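You operate a simulated robot arm through the tools that you are given. There is no shell and no other tool. Be economical: measure what you need, move in short steps, check, and stop when the job is done.

You run a simulated two-armed robot. Do the job below in one go: nothing can be reset, and whatever is moved stays where it is left.

## Task
Pin arm B and lay the timber from the bench on its pad.
Fine: pull the arm's end right out and wind the pad up half a turn before the timber goes on.

Only the result counts: the job must be done as asked and must still hold three seconds after the hand-in. Knocking over, shifting, dropping, spilling or breaking anything else fails it.

## Robot
Two 7-joint arms with two-finger parallel grippers on one trunk, on a base that drives. Base frame: it is fixed to the floor where the robot stands at the start and does not move with it; the origin is under the middle of the robot, x ahead of it, y to its left, z up. Readings come in cm, degrees, newtons and seconds.
The left shoulder is at the start at [6, 14.3, 92.6], the right one opposite. With the tool pointing down near the work surface each hand reaches from about 32 to 74 cm from the robot's upright axis, wherever it stands, measured 20 degrees to its own side. Places, roughly: arm extension b [40, -40, 80]; lift arm b [70, -30, 80]; lift arm c [130, -10, 80]; lift pad b [20, -50, 90]; lock pin b [80, -20, 100]; short timber [50, 150, 75]; short timber (70x8x5 cm) [240, -90, 90]. Payload 1.57 kg a hand.
Tool frame (each hand has its own): the origin (TCP) lies between the finger pads and is the grasp point; the fingertips stand 3 cm ahead of it; z points along the fingers, y is the line along which they close. Largest opening 11 cm; finger width 2.4, thickness 1.2; the body of the gripper, 4.8 by 11.2 cm, starts 7.8 cm behind the TCP.
Orientation is that of the tool frame in the base frame, as [roll, pitch, yaw] about the fixed x, y, z axes, in that order (R = Rz(yaw) Ry(pitch) Rx(roll)). With the fingers straight down and closing along the base's y, the tool's x points along the base's -x, its y along +y and its z along -z.

## Interface
- The arms move only by the tool jog_arm. It takes "left_moves", "right_moves" or both (then of equal length, played together; a hand with none holds still); each is a list of rows, each an object (a shift or turn left out is 0, a gripper value left out holds the last) with "gripper": the opening in per cent of the stroke, from 0 (shut) to 100 (fully open); "slide": the shift along the tool's x, y, z in cm, a list of three; "delta_rot": the turn, a rotation vector about the tool's x, y, z in rad, a list of three. In form: [{"gripper": gripper, "slide": [tx, ty, tz], "delta_rot": [wx, wy, wz]}, ...]. A call has 1 to 8 rows; each row shifts and turns the commanded pose from where the row before left it, along the tool's axes as they then stand. Rows are played at 5 a second. More than 5 cm and 8.6 degrees between two rows, or a gripper value outside its range, and nothing of the call is played. Where a pose cannot be reached the arm comes as near as it can. A force on the tool above 50 N (or 10 N above the force at the start of the call, whichever is more), or a blocked arm, ends the call early, and 0.2 s more pass. The fingers move at their own pace (about 4.5 cm/s each) and stop on an object; they squeeze with about 31 N. The grip force told is the motor's: it shows also when the fingers shut on nothing. Time passes only in rows, and 0.2 s behind the last, so rows that do not move let the fingers close. It gives the time, the measured TCP pose, the force on the tool (base axes), the opening and the grip force at its end, in the units of the frame above (readings bear some noise), with the torque about the TCP (base axes, N m) and any sound that the robot's microphone picked up.
- Cameras (640 x 400 px; columns grow to the right, rows downward): "scene" is now at [1.49, -6.02, 152.38]; the picture's right is [-0.67, -0.74, 0.00], its down [-0.61, 0.55, -0.57] and it looks along [0.43, -0.38, -0.82] (base axes); focal length 260 px, centre (320, 200). "left" rides on the left gripper at [7, -1.6, -14.1] in its tool frame; the picture's right is [0.23, 0.97, 0.00], its down [-0.86, 0.20, -0.48] and it looks along [-0.47, 0.11, 0.88] (tool axes); focal length 222 px, centre (320, 200). "right" rides on the right gripper at [7, 1.6, -14.1] in its tool frame; the picture's right is [-0.23, 0.97, 0.00], its down [-0.86, -0.20, -0.48] and it looks along [-0.47, -0.11, 0.88] (tool axes); focal length 222 px, centre (320, 200). There is no depth. A picture from a camera that has moved, and an enlarged one, comes with that camera's place and axes in the base frame and with its lens. The place of the scene camera against the robot may be out by one fixed shift of up to 2.5 cm in any direction.
- get_image(camera): a new picture of that camera. No time passes.
- move_column(by): slides the trunk up (or, below 0, down) by that many cm; the arms and the scene camera ride with it, the base frame stays. It gives what a move gives, with no picture.
- roll_base(legs): drives the robot by 1 to 6 legs, each [ahead, left, turn to the left] in cm, cm and degrees, along the robot's own axes; the way and the turn of a leg run together, so that a leg with both is an arc; at most 150 cm and 180 degrees a leg. The arms and the cameras ride along, it lands a little off, and it stops where it bumps. It gives what a move gives.
- aim_head(pan, tilt): turns the head with the scene camera to pan (to the left, within 86 degrees either way) and tilt (down, from -29 to 69), counted from straight ahead of the robot. It gives what a move gives.
- inspect(camera, box): a new picture of the part [left, top, right, bottom] of that camera's present view, enlarged. No time passes.
- job_done(): hands the job in; it is judged then, once.

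Go step by step. Nothing tells you exact positions but the pictures and the camera data: compare them with the known pose of the tool, close in by small moves and look again before you grip or let go. The budget is 120 turns and 100 pictures, counting those below and the enlarged ones. Unless the task says otherwise, let go and move clear before handing in.

The tools are called after "Request:" as a command line: name --argument value ..., lists and objects as JSON in quotes. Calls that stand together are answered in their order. jog_arm: Moves the arms, as the interface text tells. Its arguments: {"type":"object","properties":{"left_moves":{"type":"array","items":{"type":"object","properties":{"gripper":{"type":"number"},"slide":{"type":"array","items":{"type":"number"}},"delta_rot":{"type":"array","items":{"type":"number"}}}}},"right_moves":{"type":"array","items":{"type":"object","properties":{"gripper":{"type":"number"},"slide":{"type":"array","items":{"type":"number"}},"delta_rot":{"type":"array","items":{"type":"number"}}}}}},"required":[]} The other tools are called the same way: move_column (by) slides the trunk up or down; roll_base (legs) drives the base; aim_head (pan, tilt) turns the head that bears the scene camera; get_image (camera) takes a picture; inspect (camera, box) takes an enlarged picture of a part of a camera's view; job_done () hands the job in.

At the start:

```text
clock: 0.0
left_eef_pos: [56.64, -2.0, 100.03]
left_orientation: [-179.9, 0.1, -180.0]
left_wrist_force: [0.5, 0.1, 1.1]
left_torque: [0.04, -0.01, -0.01]
left_width: 10.97
left_finger_force: 0.1
right_eef_pos: [33.27, -42.54, 100.1]
right_orientation: [-179.9, 0.0, -180.0]
right_wrist_force: [0.3, -0.5, 0.4]
right_torque: [-0.02, 0.0, 0.04]
right_width: 11.0
right_finger_force: 0.1
trunk travel left (down, up): [-52.5, 6.5]
robot x, y, heading: [0.2, -0.32, -0.2]
head pan, tilt: [-42.0, 55.0]
```

scene: 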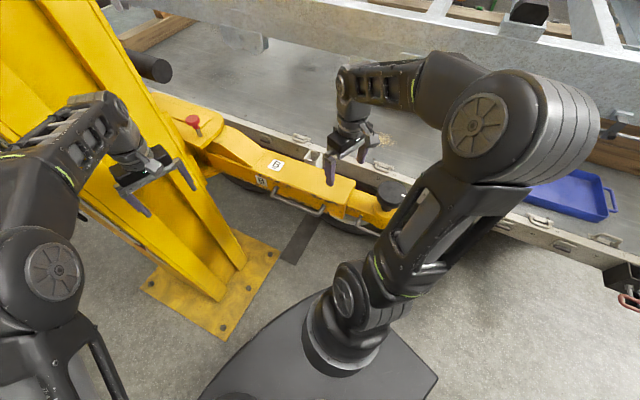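
right: 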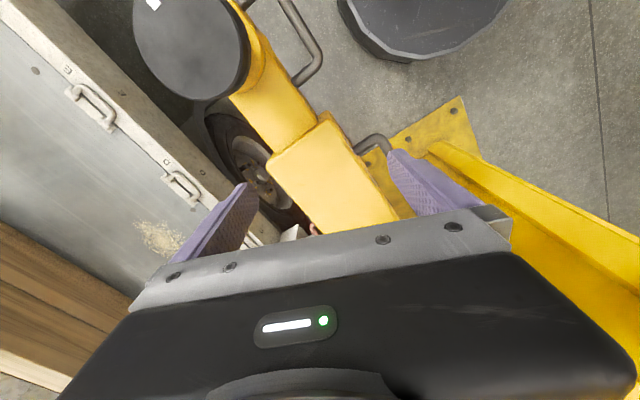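
left: 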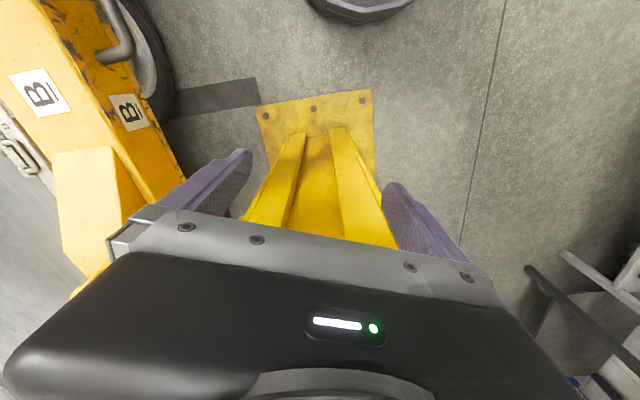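

I see a lift post with arm B under my hands, a red-knobbed pin near its pivot and a round pad at the far end. I look around to find the bench and the details.

Request:
inspect --camera "scene" --box '[150, 80, 470, 280]'

Request:
aim_head --pan 70 --tilt 25

Request:
get_image --camera "scene"

Request:
aim_head --pan 0 --tilt 25

Request:
get_image --camera "scene"

Request:
aim_head --pan -65 --tilt 30

Request:
get_image --camera "scene"

```text
2.00 times, centred on (310, 180) of scene
camera zoom: at [1.49, -6.02, 152.38], right [-0.67, -0.74, 0.0], down [-0.61, 0.55, -0.57], along [0.43, -0.38, -0.82], focal length 519 px, centre (340, 240)
```

zoom: 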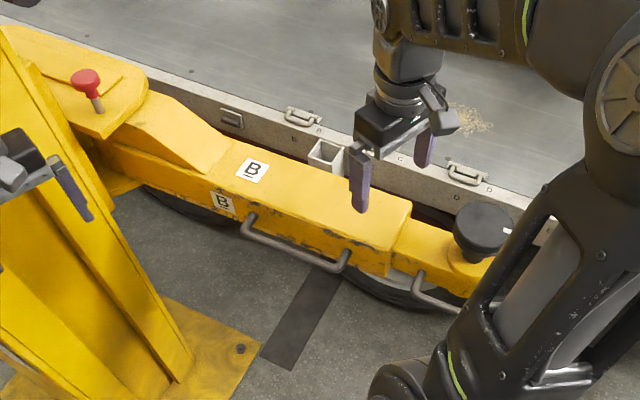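

```text
clock: 1.9
left_eef_pos: [56.72, -1.93, 100.02]
left_orientation: [180.0, 0.1, 180.0]
left_wrist_force: [-0.3, 0.3, 0.1]
left_torque: [-0.01, -0.01, 0.0]
left_width: 11.01
left_finger_force: 0.0
right_eef_pos: [33.37, -42.58, 100.04]
right_orientation: [-179.9, 0.1, -180.0]
right_wrist_force: [0.0, 0.0, -0.1]
right_torque: [0.02, 0.06, -0.01]
right_width: 11.01
right_finger_force: 0.0
trunk travel left (down, up): [-52.5, 6.5]
robot x, y, heading: [-0.25, -0.3, -0.1]
head pan, tilt: [70.0, 25.0]
```

```text
95 pictures are left
camera scene: at [-0.71, 7.47, 156.78], right [0.94, -0.34, 0.0], down [-0.14, -0.4, -0.91], along [0.31, 0.85, -0.42], focal length 260 px, centre (320, 200)
```

scene: 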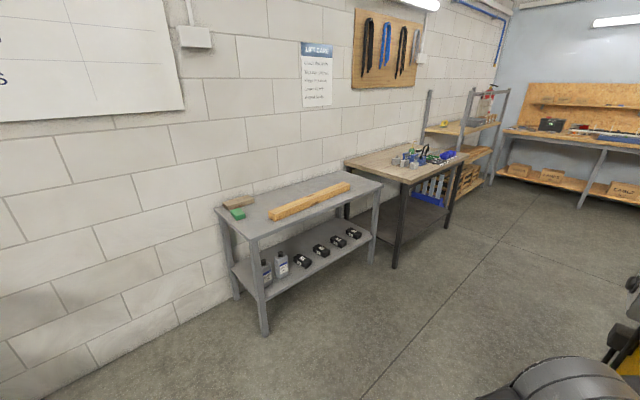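

```text
clock: 3.3
left_eef_pos: [56.58, -1.86, 99.97]
left_orientation: [-180.0, 0.0, -180.0]
left_wrist_force: [0.5, 0.8, -0.6]
left_torque: [0.06, 0.02, -0.05]
left_width: 11.01
left_finger_force: 0.1
right_eef_pos: [33.35, -42.46, 100.05]
right_orientation: [-179.8, 0.1, 179.9]
right_wrist_force: [-0.3, 0.2, -0.1]
right_torque: [0.01, -0.01, 0.02]
right_width: 11.02
right_finger_force: 0.0
trunk travel left (down, up): [-52.5, 6.5]
robot x, y, heading: [-0.17, 0.44, -0.2]
head pan, tilt: [0.0, 25.0]
```

```text
94 pictures are left
camera scene: at [5.35, -1.18, 156.78], right [0.0, -1.0, 0.0], down [-0.42, 0.0, -0.91], along [0.91, 0.0, -0.42], focal length 260 px, centre (320, 200)
```

scene: 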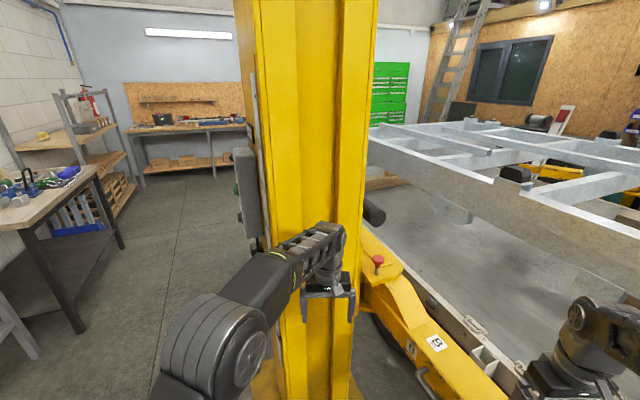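

```text
clock: 4.7
left_eef_pos: [56.6, -1.92, 99.98]
left_orientation: [-180.0, -0.1, -180.0]
left_wrist_force: [-0.5, 0.6, 0.6]
left_torque: [0.01, -0.01, -0.02]
left_width: 11.01
left_finger_force: 0.1
right_eef_pos: [33.39, -42.53, 99.97]
right_orientation: [-179.9, 0.1, 179.9]
right_wrist_force: [-0.2, -0.3, -0.3]
right_torque: [-0.01, 0.03, -0.02]
right_width: 11.01
right_finger_force: 0.0
trunk travel left (down, up): [-52.5, 6.5]
robot x, y, heading: [-0.05, -0.22, 0.1]
head pan, tilt: [-65.0, 30.0]
```

```text
93 pictures are left
camera scene: at [-0.04, -9.38, 155.99], right [-0.91, -0.42, 0.0], down [-0.21, 0.45, -0.87], along [0.37, -0.78, -0.5], focal length 260 px, centre (320, 200)
```

scene: 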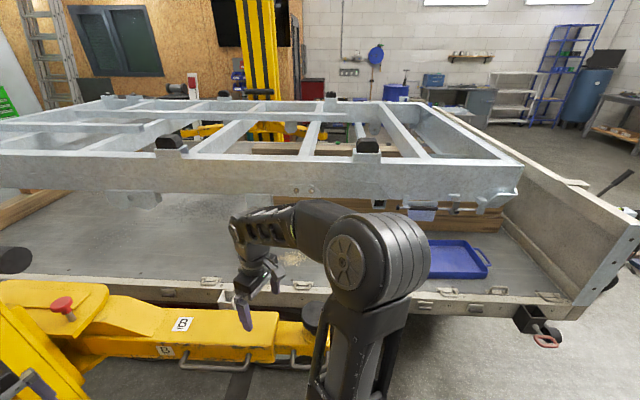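

I need a close look at the pin, extension and pad.

Request:
aim_head --pan -25 --tilt 40

Request:
get_image --camera "scene"

Request:
inspect --camera "scene" --box '[240, 130, 400, 230]'

Request:
inspect --camera "right" --box '[130, 0, 450, 200]'

```text
clock: 5.7
left_eef_pos: [56.62, -1.99, 100.02]
left_orientation: [-179.8, 0.0, 180.0]
left_wrist_force: [-0.2, -0.4, 0.0]
left_torque: [0.0, 0.02, -0.01]
left_width: 11.01
left_finger_force: 0.0
right_eef_pos: [33.25, -42.44, 100.0]
right_orientation: [-179.9, 0.2, 179.9]
right_wrist_force: [-0.4, -1.0, -0.1]
right_torque: [0.04, 0.01, 0.01]
right_width: 11.01
right_finger_force: 0.2
trunk travel left (down, up): [-52.5, 6.5]
robot x, y, heading: [0.05, -0.2, -0.1]
head pan, tilt: [-25.0, 40.0]
```

```text
92 pictures are left
camera scene: at [3.84, -4.79, 154.45], right [-0.42, -0.91, 0.0], down [-0.58, 0.27, -0.77], along [0.69, -0.32, -0.64], focal length 260 px, centre (320, 200)
```

scene: 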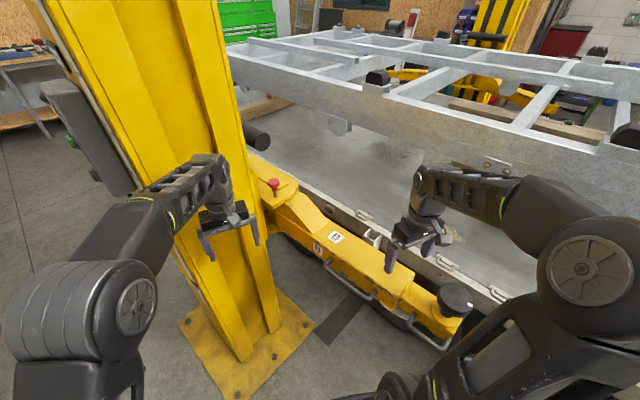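

```text
4.00 times, centred on (320, 180) of scene
camera zoom: at [3.84, -4.79, 154.45], right [-0.42, -0.91, 0.0], down [-0.58, 0.27, -0.77], along [0.69, -0.32, -0.64], focal length 1038 px, centre (320, 280)
```

zoom: 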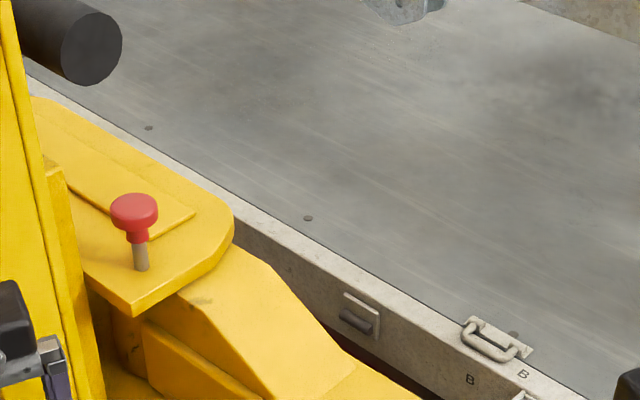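

```text
2.00 times, centred on (290, 100) of right
camera zoom: at [26.46, -40.87, 114.02], right [0.23, 0.97, 0.0], down [0.85, -0.2, 0.48], along [0.47, -0.11, -0.88], focal length 444 px, centre (380, 400)
```

zoom: 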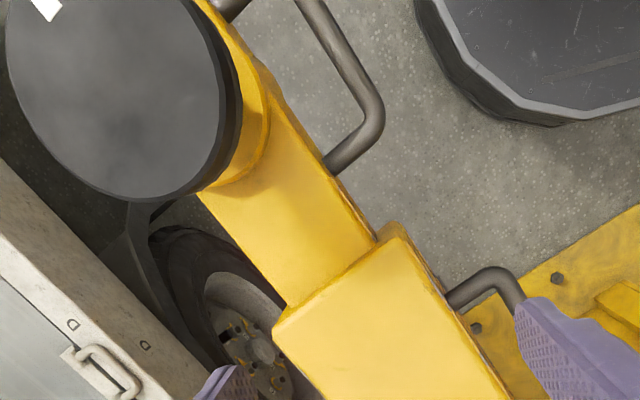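

The pin's red knob stands proud of the plate at about (79,-21,100), so it wants pressing down; arm B points along roughly (-0.87,-0.5). I draw the left hand back, and lift the right one a little, before driving ahead.

Request:
jog_arm --left_moves '[{"slide": [5, 0, 0]}, {"slide": [5, 0, 0]}, {"slide": [4, 0, 0]}, {"slide": [0, 2, -3]}]' --right_moves '[{"slide": [0, 0, -3], "gripper": 0}, {"slide": [0, 0, -3]}, {"slide": [0, 2, 0]}, {"slide": [0, 2, 0]}]'

Request:
roll_base --legs '[[12, 0, 0]]'

Request:
aim_head --pan -22 --tilt 40

Request:
get_image --camera "scene"

Request:
get_image --camera "right"

```text
clock: 6.7
left_eef_pos: [42.76, 0.23, 103.12]
left_orientation: [-179.8, 0.0, 180.0]
left_wrist_force: [0.2, 0.0, 0.3]
left_torque: [-0.05, -0.01, 0.0]
left_width: 11.01
left_finger_force: 0.1
right_eef_pos: [33.33, -38.33, 105.95]
right_orientation: [-180.0, 0.1, 179.9]
right_wrist_force: [-0.3, -0.2, -0.4]
right_torque: [-0.02, -0.03, 0.01]
right_width: 2.21
right_finger_force: 0.3
trunk travel left (down, up): [-52.5, 6.5]
robot x, y, heading: [0.11, -0.04, -0.1]
head pan, tilt: [-25.0, 40.0]
```

```text
clock: 8.0
left_eef_pos: [55.06, 0.05, 103.15]
left_orientation: [-180.0, -0.1, -179.9]
left_wrist_force: [0.8, 0.3, 0.4]
left_torque: [-0.02, 0.02, 0.02]
left_width: 11.02
left_finger_force: 0.0
right_eef_pos: [45.66, -38.42, 106.03]
right_orientation: [-179.9, 0.0, 180.0]
right_wrist_force: [-0.3, 0.4, 0.0]
right_torque: [-0.03, 0.05, 0.02]
right_width: 0.0
right_finger_force: 21.2
trunk travel left (down, up): [-52.5, 6.5]
robot x, y, heading: [12.25, 0.13, -0.0]
head pan, tilt: [-25.0, 40.0]
```

```text
clock: 8.6
left_eef_pos: [55.06, -0.0, 103.14]
left_orientation: [-179.9, 0.0, -180.0]
left_wrist_force: [-0.2, -0.5, 0.3]
left_torque: [0.01, 0.02, 0.0]
left_width: 10.98
left_finger_force: 0.0
right_eef_pos: [45.55, -38.52, 106.09]
right_orientation: [-179.9, 0.1, 179.9]
right_wrist_force: [0.1, 0.2, -0.6]
right_torque: [0.0, -0.03, -0.02]
right_width: 0.03
right_finger_force: 21.2
trunk travel left (down, up): [-52.5, 6.5]
robot x, y, heading: [12.34, -0.02, -0.3]
head pan, tilt: [-22.0, 40.0]
```

```text
89 pictures are left
camera scene: at [16.18, -4.36, 154.45], right [-0.37, -0.93, 0.0], down [-0.6, 0.24, -0.77], along [0.71, -0.29, -0.64], focal length 260 px, centre (320, 200)
```

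scene: 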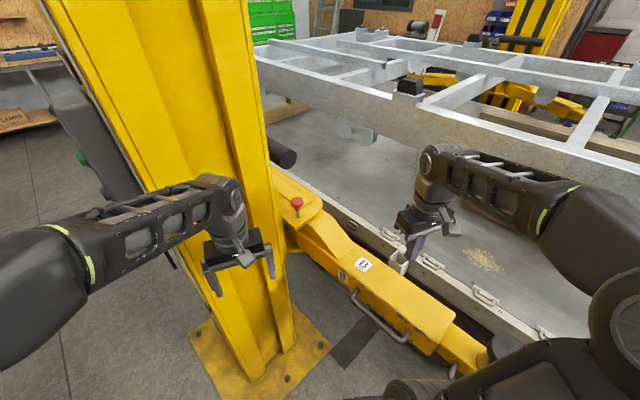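

```text
88 pictures are left
camera right: at [38.58, -36.87, 120.06], right [0.23, 0.97, 0.0], down [0.85, -0.2, 0.48], along [0.47, -0.11, -0.88], focal length 222 px, centre (320, 200)
```

right: 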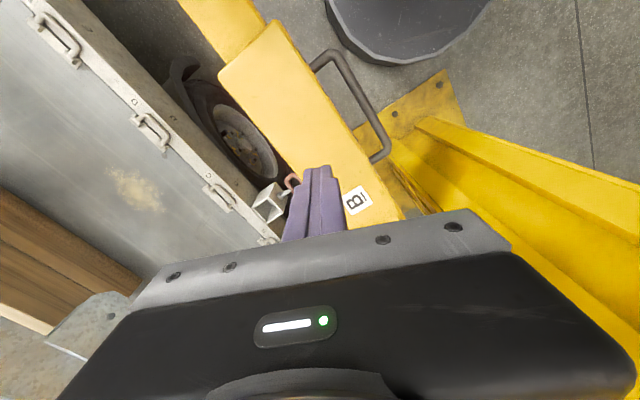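

Knob seen again at about (79,-21.5,100). I bring the closed right hand close to it at height for a direct comparison.

Request:
jog_arm --right_moves '[{"slide": [-4.4, 2.4, 0]}, {"slide": [-4.4, 2.4, 0]}, {"slide": [-4.4, 2.4, 0]}, {"slide": [-4.4, 2.4, 0]}, {"slide": [-4.4, 2.4, 0]}, {"slide": [-4.4, 2.4, 0]}]'

Request:
inspect --camera "scene" --box '[240, 130, 400, 230]'

Request:
get_image --camera "right"

```text
refused: row 1 steps farther than a row can; nothing moved
```

```text
4.00 times, centred on (320, 180) of scene
camera zoom: at [16.18, -4.36, 154.45], right [-0.37, -0.93, 0.0], down [-0.6, 0.24, -0.77], along [0.71, -0.29, -0.64], focal length 1038 px, centre (320, 280)
```

zoom: 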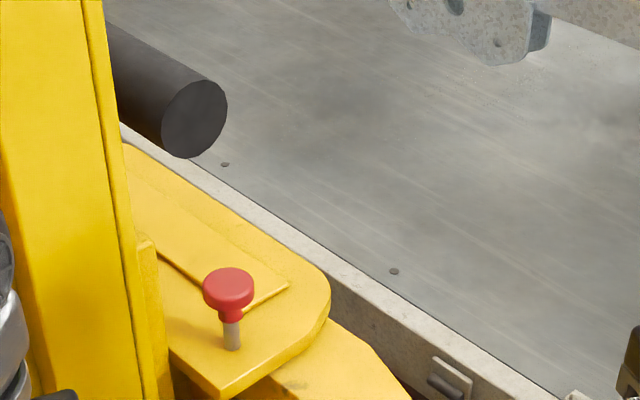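

```text
86 pictures are left
camera right: at [38.58, -36.87, 120.06], right [0.23, 0.97, 0.0], down [0.85, -0.2, 0.48], along [0.47, -0.11, -0.88], focal length 222 px, centre (320, 200)
```

right: 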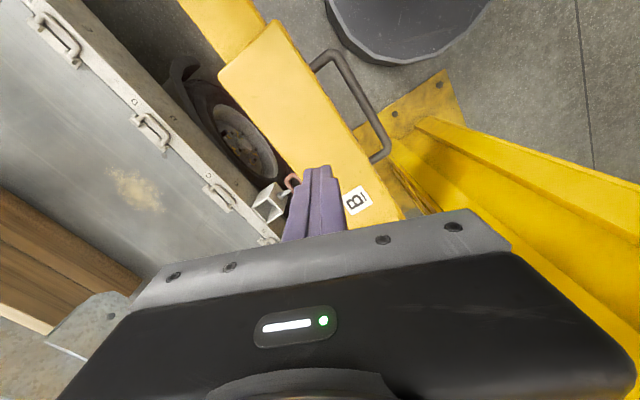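

A row was a hair too long; I resend it in smaller steps.

Request:
jog_arm --right_moves '[{"slide": [-3.8, 2, 0]}, {"slide": [-3.8, 2, 0]}, {"slide": [-3.8, 2, 0]}, {"slide": [-3.8, 2, 0]}, {"slide": [-3.8, 2, 0]}, {"slide": [-3.8, 2, 0]}, {"slide": [-3.8, 2, 0]}]'

Request:
inspect --camera "scene" --box '[240, 130, 400, 230]'

Request:
get_image --camera "right"

```text
clock: 10.2
left_eef_pos: [54.86, -0.04, 103.19]
left_orientation: [-180.0, 0.0, -179.9]
left_wrist_force: [-0.2, 0.1, 0.6]
left_torque: [0.03, -0.04, 0.01]
left_width: 10.98
left_finger_force: 0.0
right_eef_pos: [70.26, -25.34, 106.1]
right_orientation: [-180.0, 0.2, 179.9]
right_wrist_force: [-0.6, -0.2, 1.0]
right_torque: [0.06, 0.02, -0.04]
right_width: 0.0
right_finger_force: 22.0
right hand out of reach, approached as far as the arm can: row 7
trunk travel left (down, up): [-52.5, 6.5]
robot x, y, heading: [12.07, 0.35, -0.0]
head pan, tilt: [-22.0, 40.0]
```

```text
4.00 times, centred on (320, 180) of scene
camera zoom: at [16.12, -4.44, 154.45], right [-0.37, -0.93, 0.0], down [-0.6, 0.24, -0.77], along [0.71, -0.29, -0.64], focal length 1038 px, centre (320, 280)
```

zoom: 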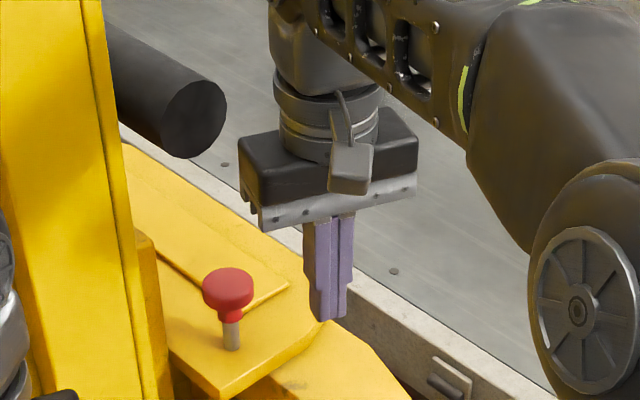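

```text
84 pictures are left
camera right: at [63.34, -23.71, 120.14], right [0.23, 0.97, 0.0], down [0.85, -0.2, 0.48], along [0.47, -0.11, -0.88], focal length 222 px, centre (320, 200)
```

right: 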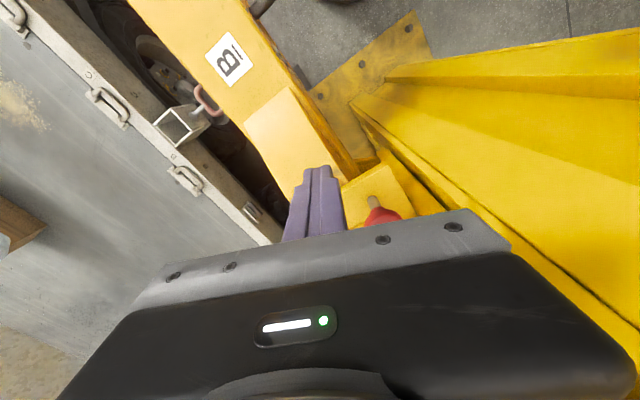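

The arm ends its reach; I pull the left hand back further, drive 8 cm ahead, and turn the right hand a quarter so its broad side passes the post.

Request:
jog_arm --left_moves '[{"slide": [4, 0, 0]}, {"slide": [4, 0, 0]}, {}, {}, {}, {}, {}, {}]' --right_moves '[{"slide": [4, 0, 0], "delta_rot": [0, 0, -0.149]}, {"delta_rot": [0, 0, -0.149]}, {"delta_rot": [0, 0, -0.149]}, {"delta_rot": [0, 0, -0.149]}, {"delta_rot": [0, 0, -0.149]}, {"delta_rot": [0, 0, -0.149]}, {"delta_rot": [0, 0, -0.149]}, {"delta_rot": [0, 0, -0.149]}]'

Request:
roll_base --legs '[[8, 0, 0]]'

Request:
get_image --camera "right"

Request:
get_image --camera "scene"

```text
clock: 12.0
left_eef_pos: [46.92, 0.1, 103.13]
left_orientation: [-179.9, 0.0, -179.9]
left_wrist_force: [0.6, -0.5, 0.0]
left_torque: [0.02, -0.03, -0.03]
left_width: 11.0
left_finger_force: 0.1
right_eef_pos: [66.2, -25.37, 105.96]
right_orientation: [180.0, -0.2, -111.5]
right_wrist_force: [-0.2, -0.6, -0.6]
right_torque: [-0.01, 0.0, -0.01]
right_width: 0.0
right_finger_force: 21.4
trunk travel left (down, up): [-52.5, 6.5]
robot x, y, heading: [12.22, 0.13, 0.3]
head pan, tilt: [-22.0, 40.0]
```

```text
clock: 13.1
left_eef_pos: [54.97, 0.17, 103.1]
left_orientation: [-179.9, -0.1, 180.0]
left_wrist_force: [0.5, 0.0, -0.5]
left_torque: [0.01, 0.04, -0.01]
left_width: 11.02
left_finger_force: 0.1
right_eef_pos: [74.14, -25.49, 105.87]
right_orientation: [-180.0, -0.1, -111.7]
right_wrist_force: [0.5, -0.5, -1.5]
right_torque: [0.0, 0.04, -0.02]
right_width: 0.0
right_finger_force: 21.5
trunk travel left (down, up): [-52.5, 6.5]
robot x, y, heading: [19.8, -0.19, 0.0]
head pan, tilt: [-22.0, 40.0]
```

```text
83 pictures are left
camera right: at [70.22, -31.41, 119.99], right [-0.82, 0.57, 0.0], down [0.5, 0.72, 0.48], along [0.27, 0.39, -0.88], focal length 222 px, centre (320, 200)
```

right: 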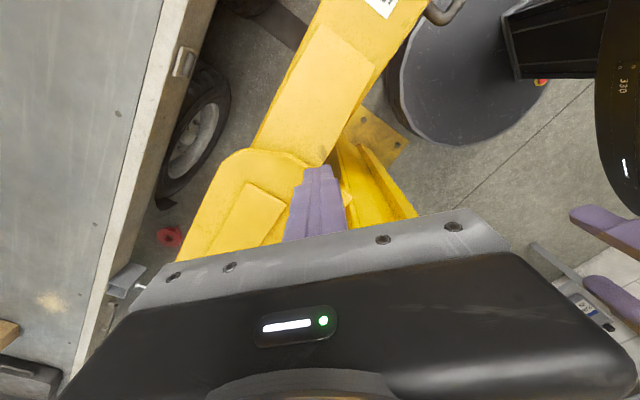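

```text
82 pictures are left
camera scene: at [24.31, -4.37, 154.44], right [-0.38, -0.93, 0.0], down [-0.6, 0.24, -0.77], along [0.71, -0.29, -0.64], focal length 260 px, centre (320, 200)
```

scene: 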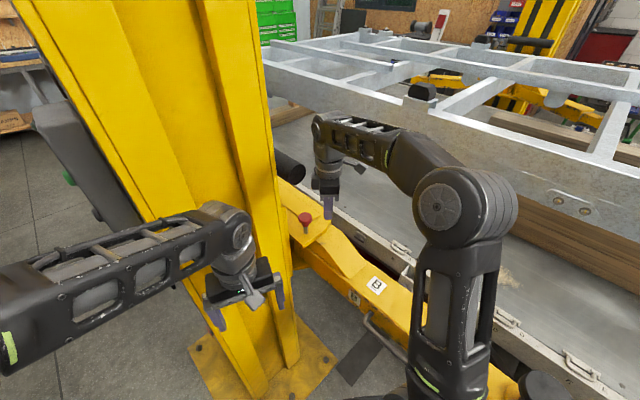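

Request:
inspect --camera "scene" --box '[265, 165, 361, 225]'

```text
6.67 times, centred on (313, 195) of scene
camera zoom: at [24.31, -4.37, 154.44], right [-0.38, -0.93, 0.0], down [-0.6, 0.24, -0.77], along [0.71, -0.29, -0.64], focal length 1730 px, centre (367, 233)
```

zoom: 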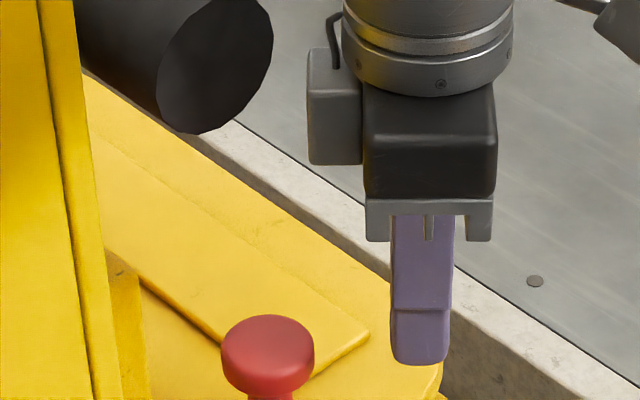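

Knob top is near (79.5,-20.5,100), about 4 cm across. I move over it and then look.

Request:
jog_arm --right_moves '[{"slide": [0, 0, -2]}, {"slide": [-3.3, -1.6, 0]}, {"slide": [-3.3, -1.6, 0]}, {}]'

Request:
inspect --camera "scene" --box '[265, 165, 361, 225]'

Request:
get_image --camera "left"

```text
clock: 13.6
left_eef_pos: [54.75, -0.05, 103.17]
left_orientation: [-179.9, -0.1, 180.0]
left_wrist_force: [-0.7, 0.4, -0.7]
left_torque: [-0.03, 0.01, -0.02]
left_width: 11.0
left_finger_force: 0.0
right_eef_pos: [74.92, -25.15, 107.96]
right_orientation: [179.3, -0.7, -112.2]
right_wrist_force: [-9.1, -8.2, 4.1]
right_torque: [0.86, -0.93, 0.09]
right_width: 0.0
right_finger_force: 20.6
right hand out of reach, approached as far as the arm can: row 2
trunk travel left (down, up): [-52.5, 6.5]
robot x, y, heading: [20.23, 0.17, -0.2]
head pan, tilt: [-22.0, 40.0]
stopped in row 2 (right hand): the force on the tool passed its limit at 70 N (the readings are from after the stop); the commanded pose is now the measured one
```

```text
6.67 times, centred on (313, 195) of scene
camera zoom: at [24.06, -4.43, 154.46], right [-0.38, -0.93, 0.0], down [-0.6, 0.24, -0.77], along [0.71, -0.29, -0.64], focal length 1730 px, centre (367, 233)
```

zoom: 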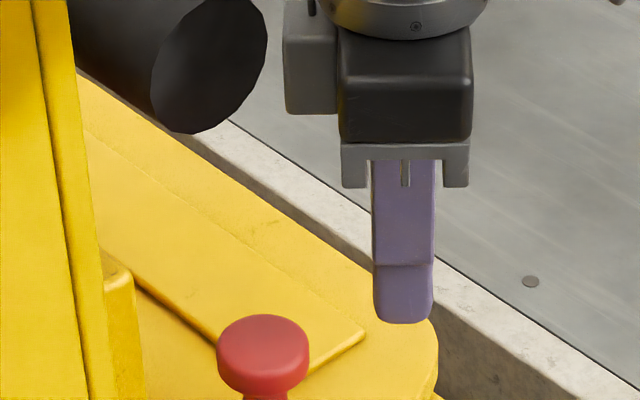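

```text
79 pictures are left
camera left: at [47.79, -1.72, 117.29], right [-0.23, 0.97, 0.0], down [0.86, 0.2, 0.48], along [0.47, 0.11, -0.88], focal length 222 px, centre (320, 200)
```

left: 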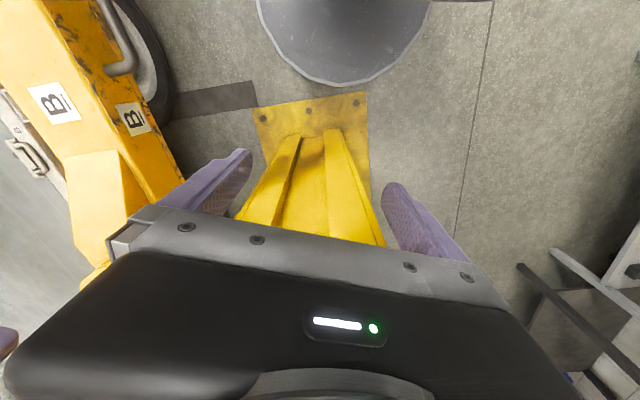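

The hand's upper part bumped something about 10 cm above the TCP – the black round stub near the post overhangs the knob. I back off and tilt the hand so that the fingers come at the knob slantwise from the robot's side.

Request:
jog_arm --right_moves '[{"slide": [4, 0, 0]}, {"slide": [4, 0, 0]}, {"delta_rot": [0, 0, 0.149]}, {"delta_rot": [0, 0, 0.149]}, {"delta_rot": [0, 0, 0.149]}, {"delta_rot": [0, -0.149, 0]}, {"delta_rot": [0, -0.149, 0]}, {"delta_rot": [0, -0.149, 0]}]'

Request:
get_image --camera "right"

Request:
get_image --camera "scene"

```text
clock: 15.4
left_eef_pos: [54.87, 0.08, 103.19]
left_orientation: [-179.9, 0.0, -180.0]
left_wrist_force: [-0.5, 0.0, -0.7]
left_torque: [0.02, -0.01, 0.0]
left_width: 11.0
left_finger_force: 0.1
right_eef_pos: [71.98, -32.47, 108.08]
right_orientation: [179.8, 24.9, -137.8]
right_wrist_force: [-0.5, -0.4, -0.4]
right_torque: [0.02, 0.02, 0.03]
right_width: 0.0
right_finger_force: 21.5
trunk travel left (down, up): [-52.5, 6.5]
robot x, y, heading: [19.83, -0.07, -0.1]
head pan, tilt: [-22.0, 40.0]
```

```text
78 pictures are left
camera right: at [61.89, -39.56, 117.77], right [-0.5, 0.86, 0.1], down [0.56, 0.24, 0.79], along [0.66, 0.46, -0.6], focal length 222 px, centre (320, 200)
```

right: 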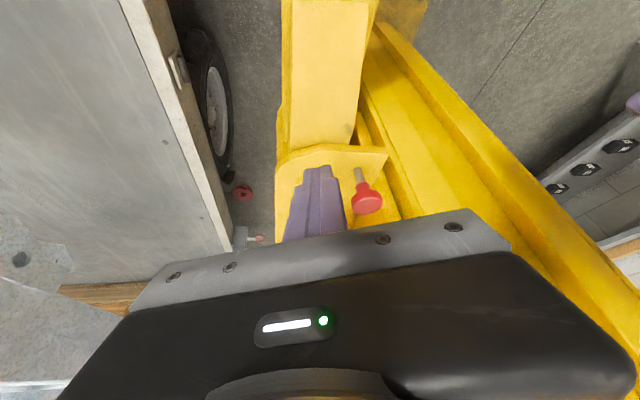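

```text
77 pictures are left
camera scene: at [24.06, -4.43, 154.45], right [-0.38, -0.93, 0.0], down [-0.6, 0.24, -0.77], along [0.71, -0.29, -0.64], focal length 260 px, centre (320, 200)
```

scene: 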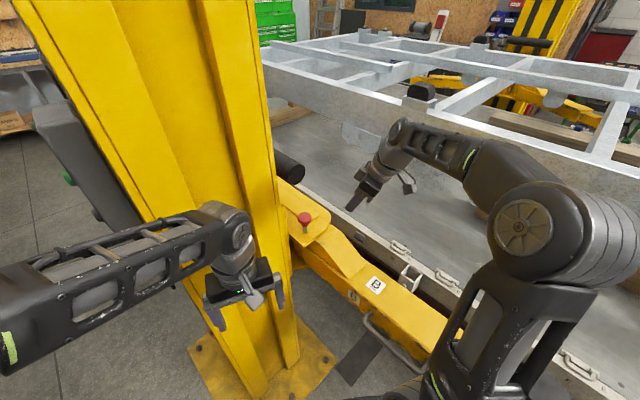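

The camera fixes the knob at about (79.5,-19.7) with its top near 100, its plate near 94.5. I tilt to 45° and bring the tips just above it.

Request:
jog_arm --right_moves '[{"delta_rot": [0, -0.149, 0]}, {"delta_rot": [0, -0.149, 0]}, {"delta_rot": [0, -0.05, 0]}, {"slide": [-1.91, 1.41, 3.32]}, {"slide": [-1.91, 1.41, 3.32]}, {"slide": [-1.91, 1.41, 3.32]}, {}]'

Request:
inspect --camera "scene" --box '[265, 165, 361, 225]'

Request:
inspect --camera "right" --box '[240, 100, 400, 200]'

```text
clock: 17.0
left_eef_pos: [54.78, 0.04, 103.19]
left_orientation: [180.0, 0.0, -179.9]
left_wrist_force: [-0.9, 1.1, 0.3]
left_torque: [0.0, -0.02, 0.01]
left_width: 11.0
left_finger_force: 0.1
right_eef_pos: [77.16, -21.75, 104.82]
right_orientation: [179.5, 44.8, -138.0]
right_wrist_force: [0.8, 0.0, 0.5]
right_torque: [-0.01, -0.01, 0.0]
right_width: 0.02
right_finger_force: 20.9
trunk travel left (down, up): [-52.5, 6.5]
robot x, y, heading: [19.97, -0.07, 0.1]
head pan, tilt: [-22.0, 40.0]
```

```text
6.67 times, centred on (313, 195) of scene
camera zoom: at [24.08, -4.41, 154.45], right [-0.38, -0.93, 0.0], down [-0.6, 0.24, -0.77], along [0.71, -0.29, -0.64], focal length 1730 px, centre (367, 233)
```

zoom: 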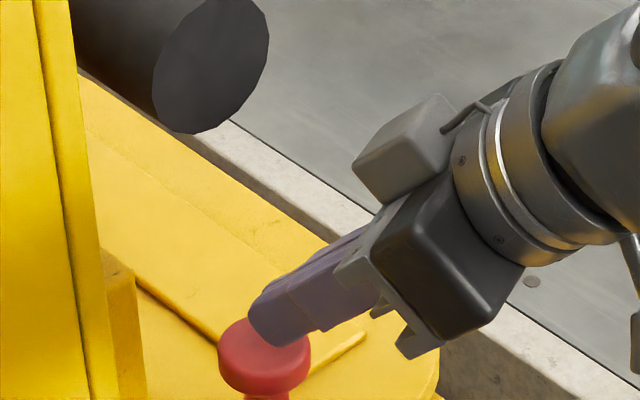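

```text
4.00 times, centred on (320, 150) of right
camera zoom: at [65.18, -30.7, 109.81], right [-0.54, 0.83, 0.17], down [0.34, 0.03, 0.94], along [0.77, 0.56, -0.3], focal length 888 px, centre (320, 400)
```

zoom: 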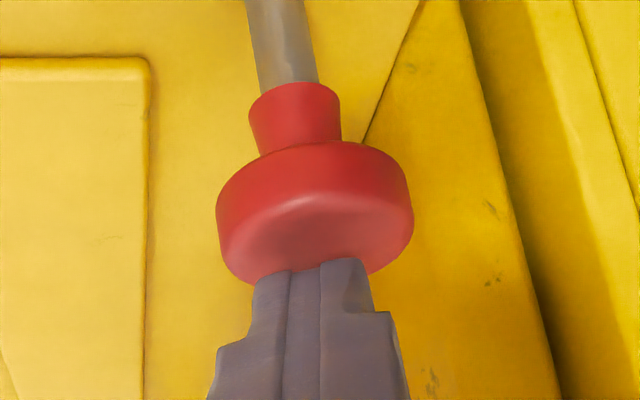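

Aligned. I press down in 1-cm steps.

Request:
jog_arm --right_moves '[{"slide": [0, 0, 1.2]}, {"slide": [0.7, 0, 0.7]}, {"slide": [0.7, 0, 0.7]}, {"slide": [0.7, 0, 0.7]}]'

Request:
inspect --camera "scene" --box '[265, 175, 361, 235]'

```text
clock: 18.0
left_eef_pos: [54.73, 0.04, 103.24]
left_orientation: [-179.8, 0.0, 180.0]
left_wrist_force: [0.0, 0.1, 0.4]
left_torque: [0.0, 0.01, 0.01]
left_width: 11.02
left_finger_force: 0.1
right_eef_pos: [77.85, -21.18, 101.4]
right_orientation: [179.8, 44.9, -137.7]
right_wrist_force: [-0.8, -2.6, 9.8]
right_torque: [0.03, -0.05, 0.06]
right_width: 0.0
right_finger_force: 21.5
trunk travel left (down, up): [-52.5, 6.5]
robot x, y, heading: [19.97, -0.16, -0.1]
head pan, tilt: [-22.0, 40.0]
```

```text
6.67 times, centred on (313, 205) of scene
camera zoom: at [24.02, -4.37, 154.48], right [-0.38, -0.93, 0.0], down [-0.59, 0.24, -0.77], along [0.71, -0.29, -0.64], focal length 1730 px, centre (367, 167)
```

zoom: 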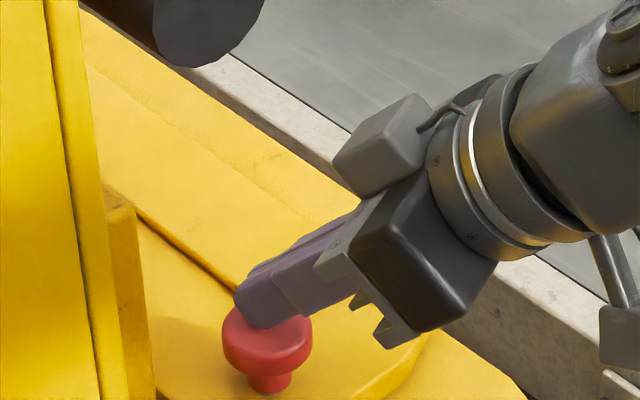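

It yields at about 10 N and is sinking; I keep pressing.

Request:
jog_arm --right_moves '[{"slide": [0.5, 0, 0.5]}, {"slide": [0.5, 0, 0.5]}, {"slide": [0.5, 0, 0.5]}, {"slide": [0.5, 0, 0.5]}]'

Request:
inspect --camera "scene" --box '[265, 175, 361, 235]'

```text
clock: 18.6
left_eef_pos: [54.73, 0.12, 103.08]
left_orientation: [-179.9, 0.0, 179.9]
left_wrist_force: [0.1, -0.4, -0.1]
left_torque: [0.03, 0.02, 0.05]
left_width: 11.0
left_finger_force: 0.0
right_eef_pos: [78.19, -21.28, 101.28]
right_orientation: [-179.4, 45.8, -137.3]
right_wrist_force: [-3.9, -0.8, 19.7]
right_torque: [0.22, -0.06, 0.23]
right_width: 0.0
right_finger_force: 21.1
trunk travel left (down, up): [-52.5, 6.5]
robot x, y, heading: [20.08, -0.11, -0.4]
head pan, tilt: [-22.0, 40.0]
stopped in row 2 (right hand): the force on the tool passed its limit at 56 N (the readings are from after the stop); the commanded pose is now the measured one
```

```text
6.67 times, centred on (313, 205) of scene
camera zoom: at [23.96, -4.37, 154.45], right [-0.38, -0.93, 0.0], down [-0.59, 0.24, -0.77], along [0.71, -0.29, -0.64], focal length 1730 px, centre (367, 167)
```

zoom: 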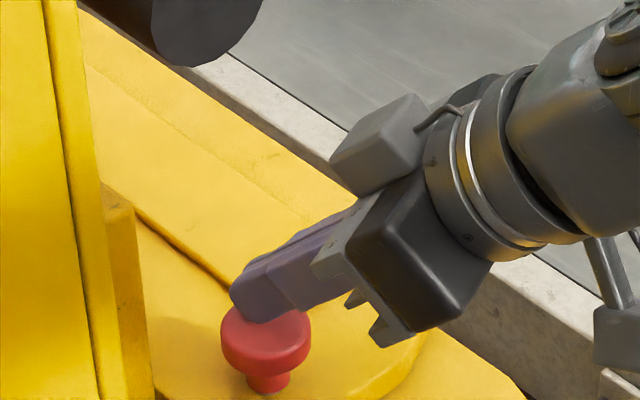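

The collar now looks seated on the plate with a hard stop. I lift off to see whether it stays down.

Request:
jog_arm --right_moves '[{"slide": [-0.7, 0, -0.7]}, {"slide": [-1.4, 0, -1.4]}, {"slide": [-1, 0, -4]}, {"slide": [0, 0, -4]}]'

Request:
inspect --camera "scene" --box '[265, 175, 361, 235]'

Request:
inspect --camera "right" --box '[240, 100, 400, 200]'

```text
clock: 19.6
left_eef_pos: [54.81, -0.09, 103.17]
left_orientation: [-180.0, 0.0, 179.9]
left_wrist_force: [-0.4, -0.2, 0.6]
left_torque: [-0.01, 0.01, -0.03]
left_width: 11.02
left_finger_force: 0.1
right_eef_pos: [74.58, -24.52, 110.13]
right_orientation: [-179.7, 45.5, -137.6]
right_wrist_force: [0.1, 0.8, -0.4]
right_torque: [0.01, -0.01, 0.02]
right_width: 0.0
right_finger_force: 21.5
trunk travel left (down, up): [-52.5, 6.5]
robot x, y, heading: [20.46, 0.05, 0.0]
head pan, tilt: [-22.0, 40.0]
```

```text
6.67 times, centred on (313, 205) of scene
camera zoom: at [24.05, -4.4, 154.45], right [-0.38, -0.93, 0.0], down [-0.6, 0.24, -0.77], along [0.71, -0.29, -0.64], focal length 1730 px, centre (367, 167)
```

zoom: 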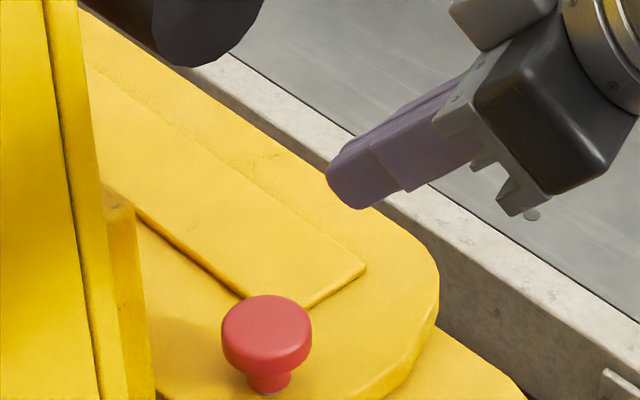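

```text
4.00 times, centred on (320, 150) of right
camera zoom: at [62.5, -33.43, 114.91], right [-0.54, 0.83, 0.16], down [0.32, 0.03, 0.95], along [0.78, 0.56, -0.28], focal length 888 px, centre (320, 400)
```

zoom: 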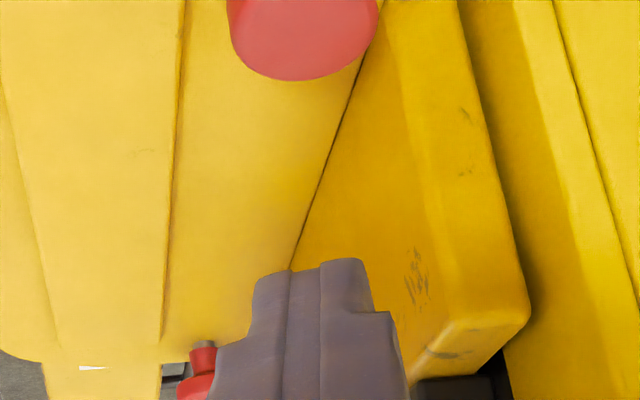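

The pin stays down. Now the extension: I straighten the right hand, back the robot away, and turn it toward the arm's end.

Request:
jog_arm --right_moves '[{"slide": [0, 0, -4]}, {"delta_rot": [0, 0.149, 0]}, {"delta_rot": [0, 0.149, 0]}, {"delta_rot": [0, 0.149, 0]}, {"delta_rot": [0, 0.149, 0]}, {"delta_rot": [0, 0.149, 0]}, {"delta_rot": [0, 0.045, 0]}, {"gripper": 60}]' --left_moves '[{"slide": [0, 4, -2]}, {"slide": [0, 4, -2]}, {"slide": [0, 4, -2]}, {"slide": [0, 4, -2]}, {"slide": [0, 4, 0]}, {"slide": [0, 4, 0]}, {"slide": [0, 4, 0]}, {}]'

Request:
roll_base --legs '[[-40, 0, 0], [0, 0, -45]]'

Request:
aim_head --pan -5 --tilt 50

Request:
get_image --camera "scene"

Request:
get_image --camera "right"

```text
clock: 21.4
left_eef_pos: [54.73, 28.14, 111.29]
left_orientation: [179.9, 0.0, 179.9]
left_wrist_force: [-0.2, -0.2, -0.5]
left_torque: [0.0, -0.02, -0.01]
left_width: 11.01
left_finger_force: 0.0
right_eef_pos: [72.39, -26.44, 111.95]
right_orientation: [178.7, 7.2, -137.7]
right_wrist_force: [-0.4, -0.2, -0.6]
right_torque: [0.01, -0.03, 0.03]
right_width: 3.19
right_finger_force: 0.0
right hand out of reach, approached as far as the arm can: row 6, 7
trunk travel left (down, up): [-52.5, 6.5]
robot x, y, heading: [19.98, -0.01, -0.2]
head pan, tilt: [-22.0, 40.0]
```

```text
clock: 25.9
left_eef_pos: [24.03, -4.1, 111.13]
left_orientation: [-179.9, 0.1, 135.3]
left_wrist_force: [0.1, -0.3, 0.5]
left_torque: [-0.01, 0.0, -0.01]
left_width: 11.01
left_finger_force: 0.0
right_eef_pos: [-1.67, -55.14, 111.84]
right_orientation: [178.7, 7.2, 177.7]
right_wrist_force: [0.5, -0.4, 0.2]
right_torque: [-0.02, 0.0, 0.02]
right_width: 6.6
right_finger_force: 0.0
trunk travel left (down, up): [-52.5, 6.5]
robot x, y, heading: [-20.1, 0.18, -44.6]
head pan, tilt: [-22.0, 40.0]
```

```text
clock: 26.7
left_eef_pos: [24.02, -4.21, 111.32]
left_orientation: [-179.9, 0.0, 135.4]
left_wrist_force: [-0.3, 0.5, -0.1]
left_torque: [0.0, 0.02, 0.02]
left_width: 11.01
left_finger_force: 0.0
right_eef_pos: [-1.7, -55.29, 111.7]
right_orientation: [178.7, 7.2, 177.7]
right_wrist_force: [0.0, -0.6, -0.1]
right_torque: [-0.02, 0.0, -0.01]
right_width: 6.58
right_finger_force: 0.1
trunk travel left (down, up): [-52.5, 6.5]
robot x, y, heading: [-20.71, 0.38, -44.7]
head pan, tilt: [-5.0, 50.0]
```

```text
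70 pictures are left
camera scene: at [-18.48, -4.79, 153.04], right [-0.76, -0.65, 0.0], down [-0.49, 0.58, -0.64], along [0.41, -0.49, -0.77], focal length 260 px, centre (320, 200)
```

scene: 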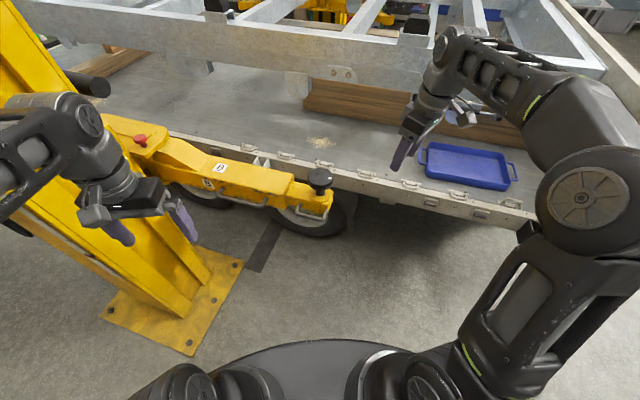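

```text
69 pictures are left
camera right: at [-10.2, -53.67, 124.95], right [0.26, 0.96, 0.05], down [0.78, -0.24, 0.58], along [0.57, -0.11, -0.82], focal length 222 px, centre (320, 200)
```

right: 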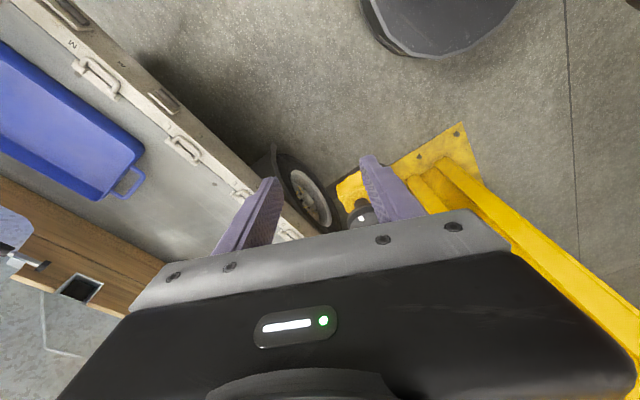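

Request:
inspect --camera "scene" --box '[240, 150, 368, 230]'

```text
5.00 times, centred on (304, 190) of scene
camera zoom: at [-18.48, -4.79, 153.04], right [-0.76, -0.65, 0.0], down [-0.49, 0.58, -0.64], along [0.41, -0.49, -0.77], focal length 1297 px, centre (400, 250)
```

zoom: 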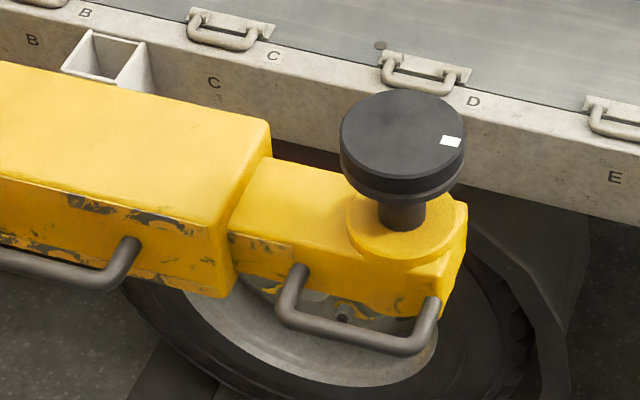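

The handle bar runs about (26,-42.5)→(16.5,-47.3) at z≈78, some 3 cm off the extension's side. I align the right hand to the arm and move above it for a close look.

Request:
jog_arm --right_moves '[{"delta_rot": [0, 0.125, 0]}, {"delta_rot": [0, 0, -0.145]}, {"delta_rot": [0, 0, -0.145]}, {"delta_rot": [0, 0, -0.145]}, {"delta_rot": [0, 0, -0.13]}, {"slide": [-4.2, -0.5, 0]}, {"slide": [-4.2, -0.5, 0]}, {"slide": [-4.2, -0.5, 0]}]'

Request:
jog_arm --right_moves '[{"slide": [-4.2, -0.5, 0]}, {"slide": [-4.2, -0.5, 0]}, {"slide": [-3, -0.5, 3]}, {"slide": [0, 0, 4]}]'

Request:
get_image --camera "right"

Request:
inspect --camera "scene" --box '[240, 130, 400, 230]'

```text
clock: 28.5
left_eef_pos: [24.02, -4.03, 111.27]
left_orientation: [-179.9, 0.1, 135.3]
left_wrist_force: [0.1, -1.1, 0.3]
left_torque: [0.02, 0.0, 0.01]
left_width: 11.02
left_finger_force: 0.1
right_eef_pos: [3.12, -53.01, 112.62]
right_orientation: [-177.0, 6.7, -149.5]
right_wrist_force: [-0.4, 0.9, -0.2]
right_torque: [-0.04, 0.01, 0.03]
right_width: 6.59
right_finger_force: 0.0
right hand out of reach, approached as far as the arm can: row 1, 7, 8
trunk travel left (down, up): [-52.5, 6.5]
robot x, y, heading: [-20.38, 0.4, -44.9]
head pan, tilt: [-5.0, 50.0]
```

```text
clock: 29.5
left_eef_pos: [23.92, -4.11, 111.24]
left_orientation: [180.0, 0.0, 135.4]
left_wrist_force: [-0.3, 0.3, -0.4]
left_torque: [-0.04, -0.01, -0.02]
left_width: 10.98
left_finger_force: 0.0
right_eef_pos: [6.65, -52.0, 106.05]
right_orientation: [-177.3, 6.9, -149.7]
right_wrist_force: [-0.6, 0.0, 0.1]
right_torque: [0.01, 0.01, 0.0]
right_width: 6.62
right_finger_force: 0.1
right hand out of reach, approached as far as the arm can: row 1, 2
trunk travel left (down, up): [-52.5, 6.5]
robot x, y, heading: [-20.22, 0.35, -44.8]
head pan, tilt: [-5.0, 50.0]
```

```text
67 pictures are left
camera right: at [-1.84, -54.45, 119.09], right [-0.29, 0.96, -0.02], down [0.77, 0.25, 0.59], along [0.56, 0.16, -0.81], focal length 222 px, centre (320, 200)
```

right: 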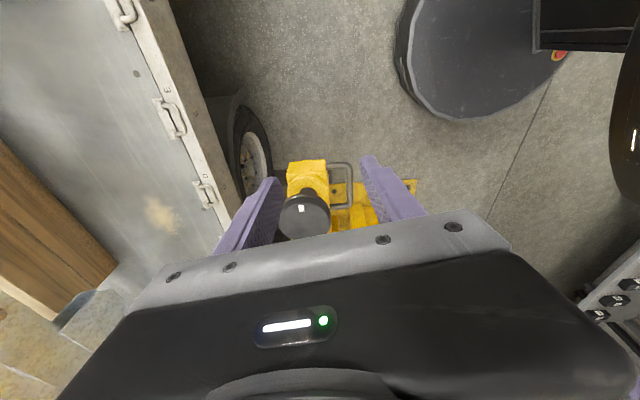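

```text
4.00 times, centred on (320, 180) of scene
camera zoom: at [-18.51, -4.84, 153.04], right [-0.76, -0.65, 0.0], down [-0.49, 0.59, -0.64], along [0.42, -0.49, -0.77], focal length 1038 px, centre (320, 280)
```

zoom: 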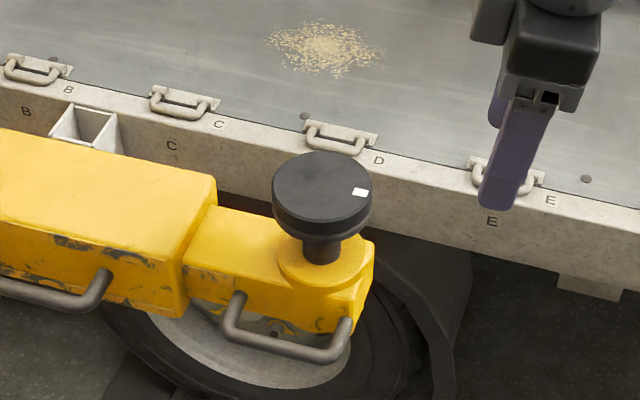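

Reach is short at this height; I drive 10 cm nearer.

Request:
roll_base --legs '[[10, 4, 0]]'

Request:
jog_arm --right_moves '[{"slide": [0, 4, 0]}, {"slide": [0, 4, 0]}, {"slide": [-4, 2, 0]}, {"slide": [0, 0, 3], "delta_rot": [0, 0.118, 0]}, {"slide": [0, 0, 3], "delta_rot": [-0.05, 0, 0]}, {}]'

Request:
get_image --camera "right"

Request:
get_image --camera "scene"

```text
clock: 30.7
left_eef_pos: [34.05, -8.49, 111.15]
left_orientation: [-179.9, -0.1, 135.3]
left_wrist_force: [0.6, -0.5, 0.4]
left_torque: [0.02, 0.02, -0.02]
left_width: 11.0
left_finger_force: 0.1
right_eef_pos: [16.75, -56.29, 105.99]
right_orientation: [-177.4, 6.6, -149.8]
right_wrist_force: [0.9, -1.1, 0.7]
right_torque: [0.0, 0.04, -0.01]
right_width: 6.61
right_finger_force: 0.1
trunk travel left (down, up): [-52.5, 6.5]
robot x, y, heading: [-10.32, -4.03, -44.8]
head pan, tilt: [-5.0, 50.0]
```

```text
clock: 32.1
left_eef_pos: [33.96, -8.35, 111.25]
left_orientation: [-179.8, 0.0, 135.3]
left_wrist_force: [0.4, 0.1, -0.7]
left_torque: [0.0, -0.02, 0.0]
left_width: 11.02
left_finger_force: 0.1
right_eef_pos: [15.46, -45.58, 100.27]
right_orientation: [179.9, 0.1, -150.0]
right_wrist_force: [-0.4, -0.2, 0.4]
right_torque: [0.0, 0.01, 0.0]
right_width: 6.62
right_finger_force: 0.0
trunk travel left (down, up): [-52.5, 6.5]
robot x, y, heading: [-10.68, -4.03, -44.9]
head pan, tilt: [-5.0, 50.0]
```

```text
65 pictures are left
camera right: at [8.72, -47.82, 114.33], right [-0.29, 0.96, 0.0], down [0.84, 0.25, 0.48], along [0.46, 0.14, -0.88], focal length 222 px, centre (320, 200)
```

right: 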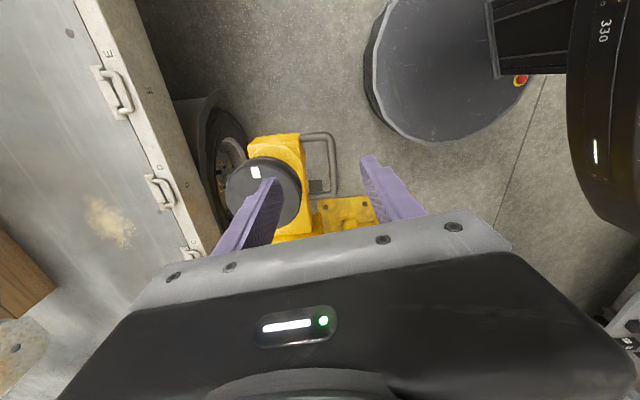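

```text
64 pictures are left
camera scene: at [-8.53, -9.0, 153.04], right [-0.76, -0.65, 0.0], down [-0.49, 0.58, -0.64], along [0.41, -0.49, -0.77], focal length 260 px, centre (320, 200)
```

scene: 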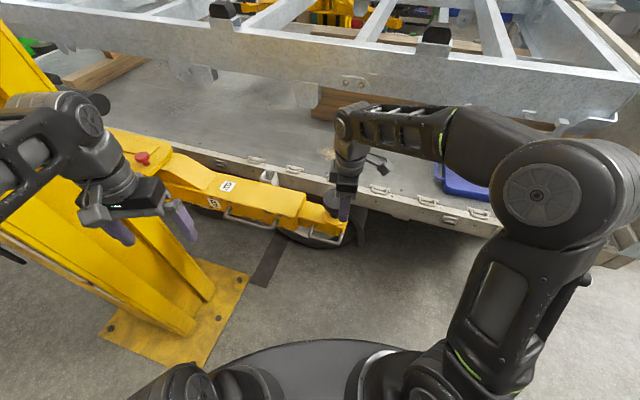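

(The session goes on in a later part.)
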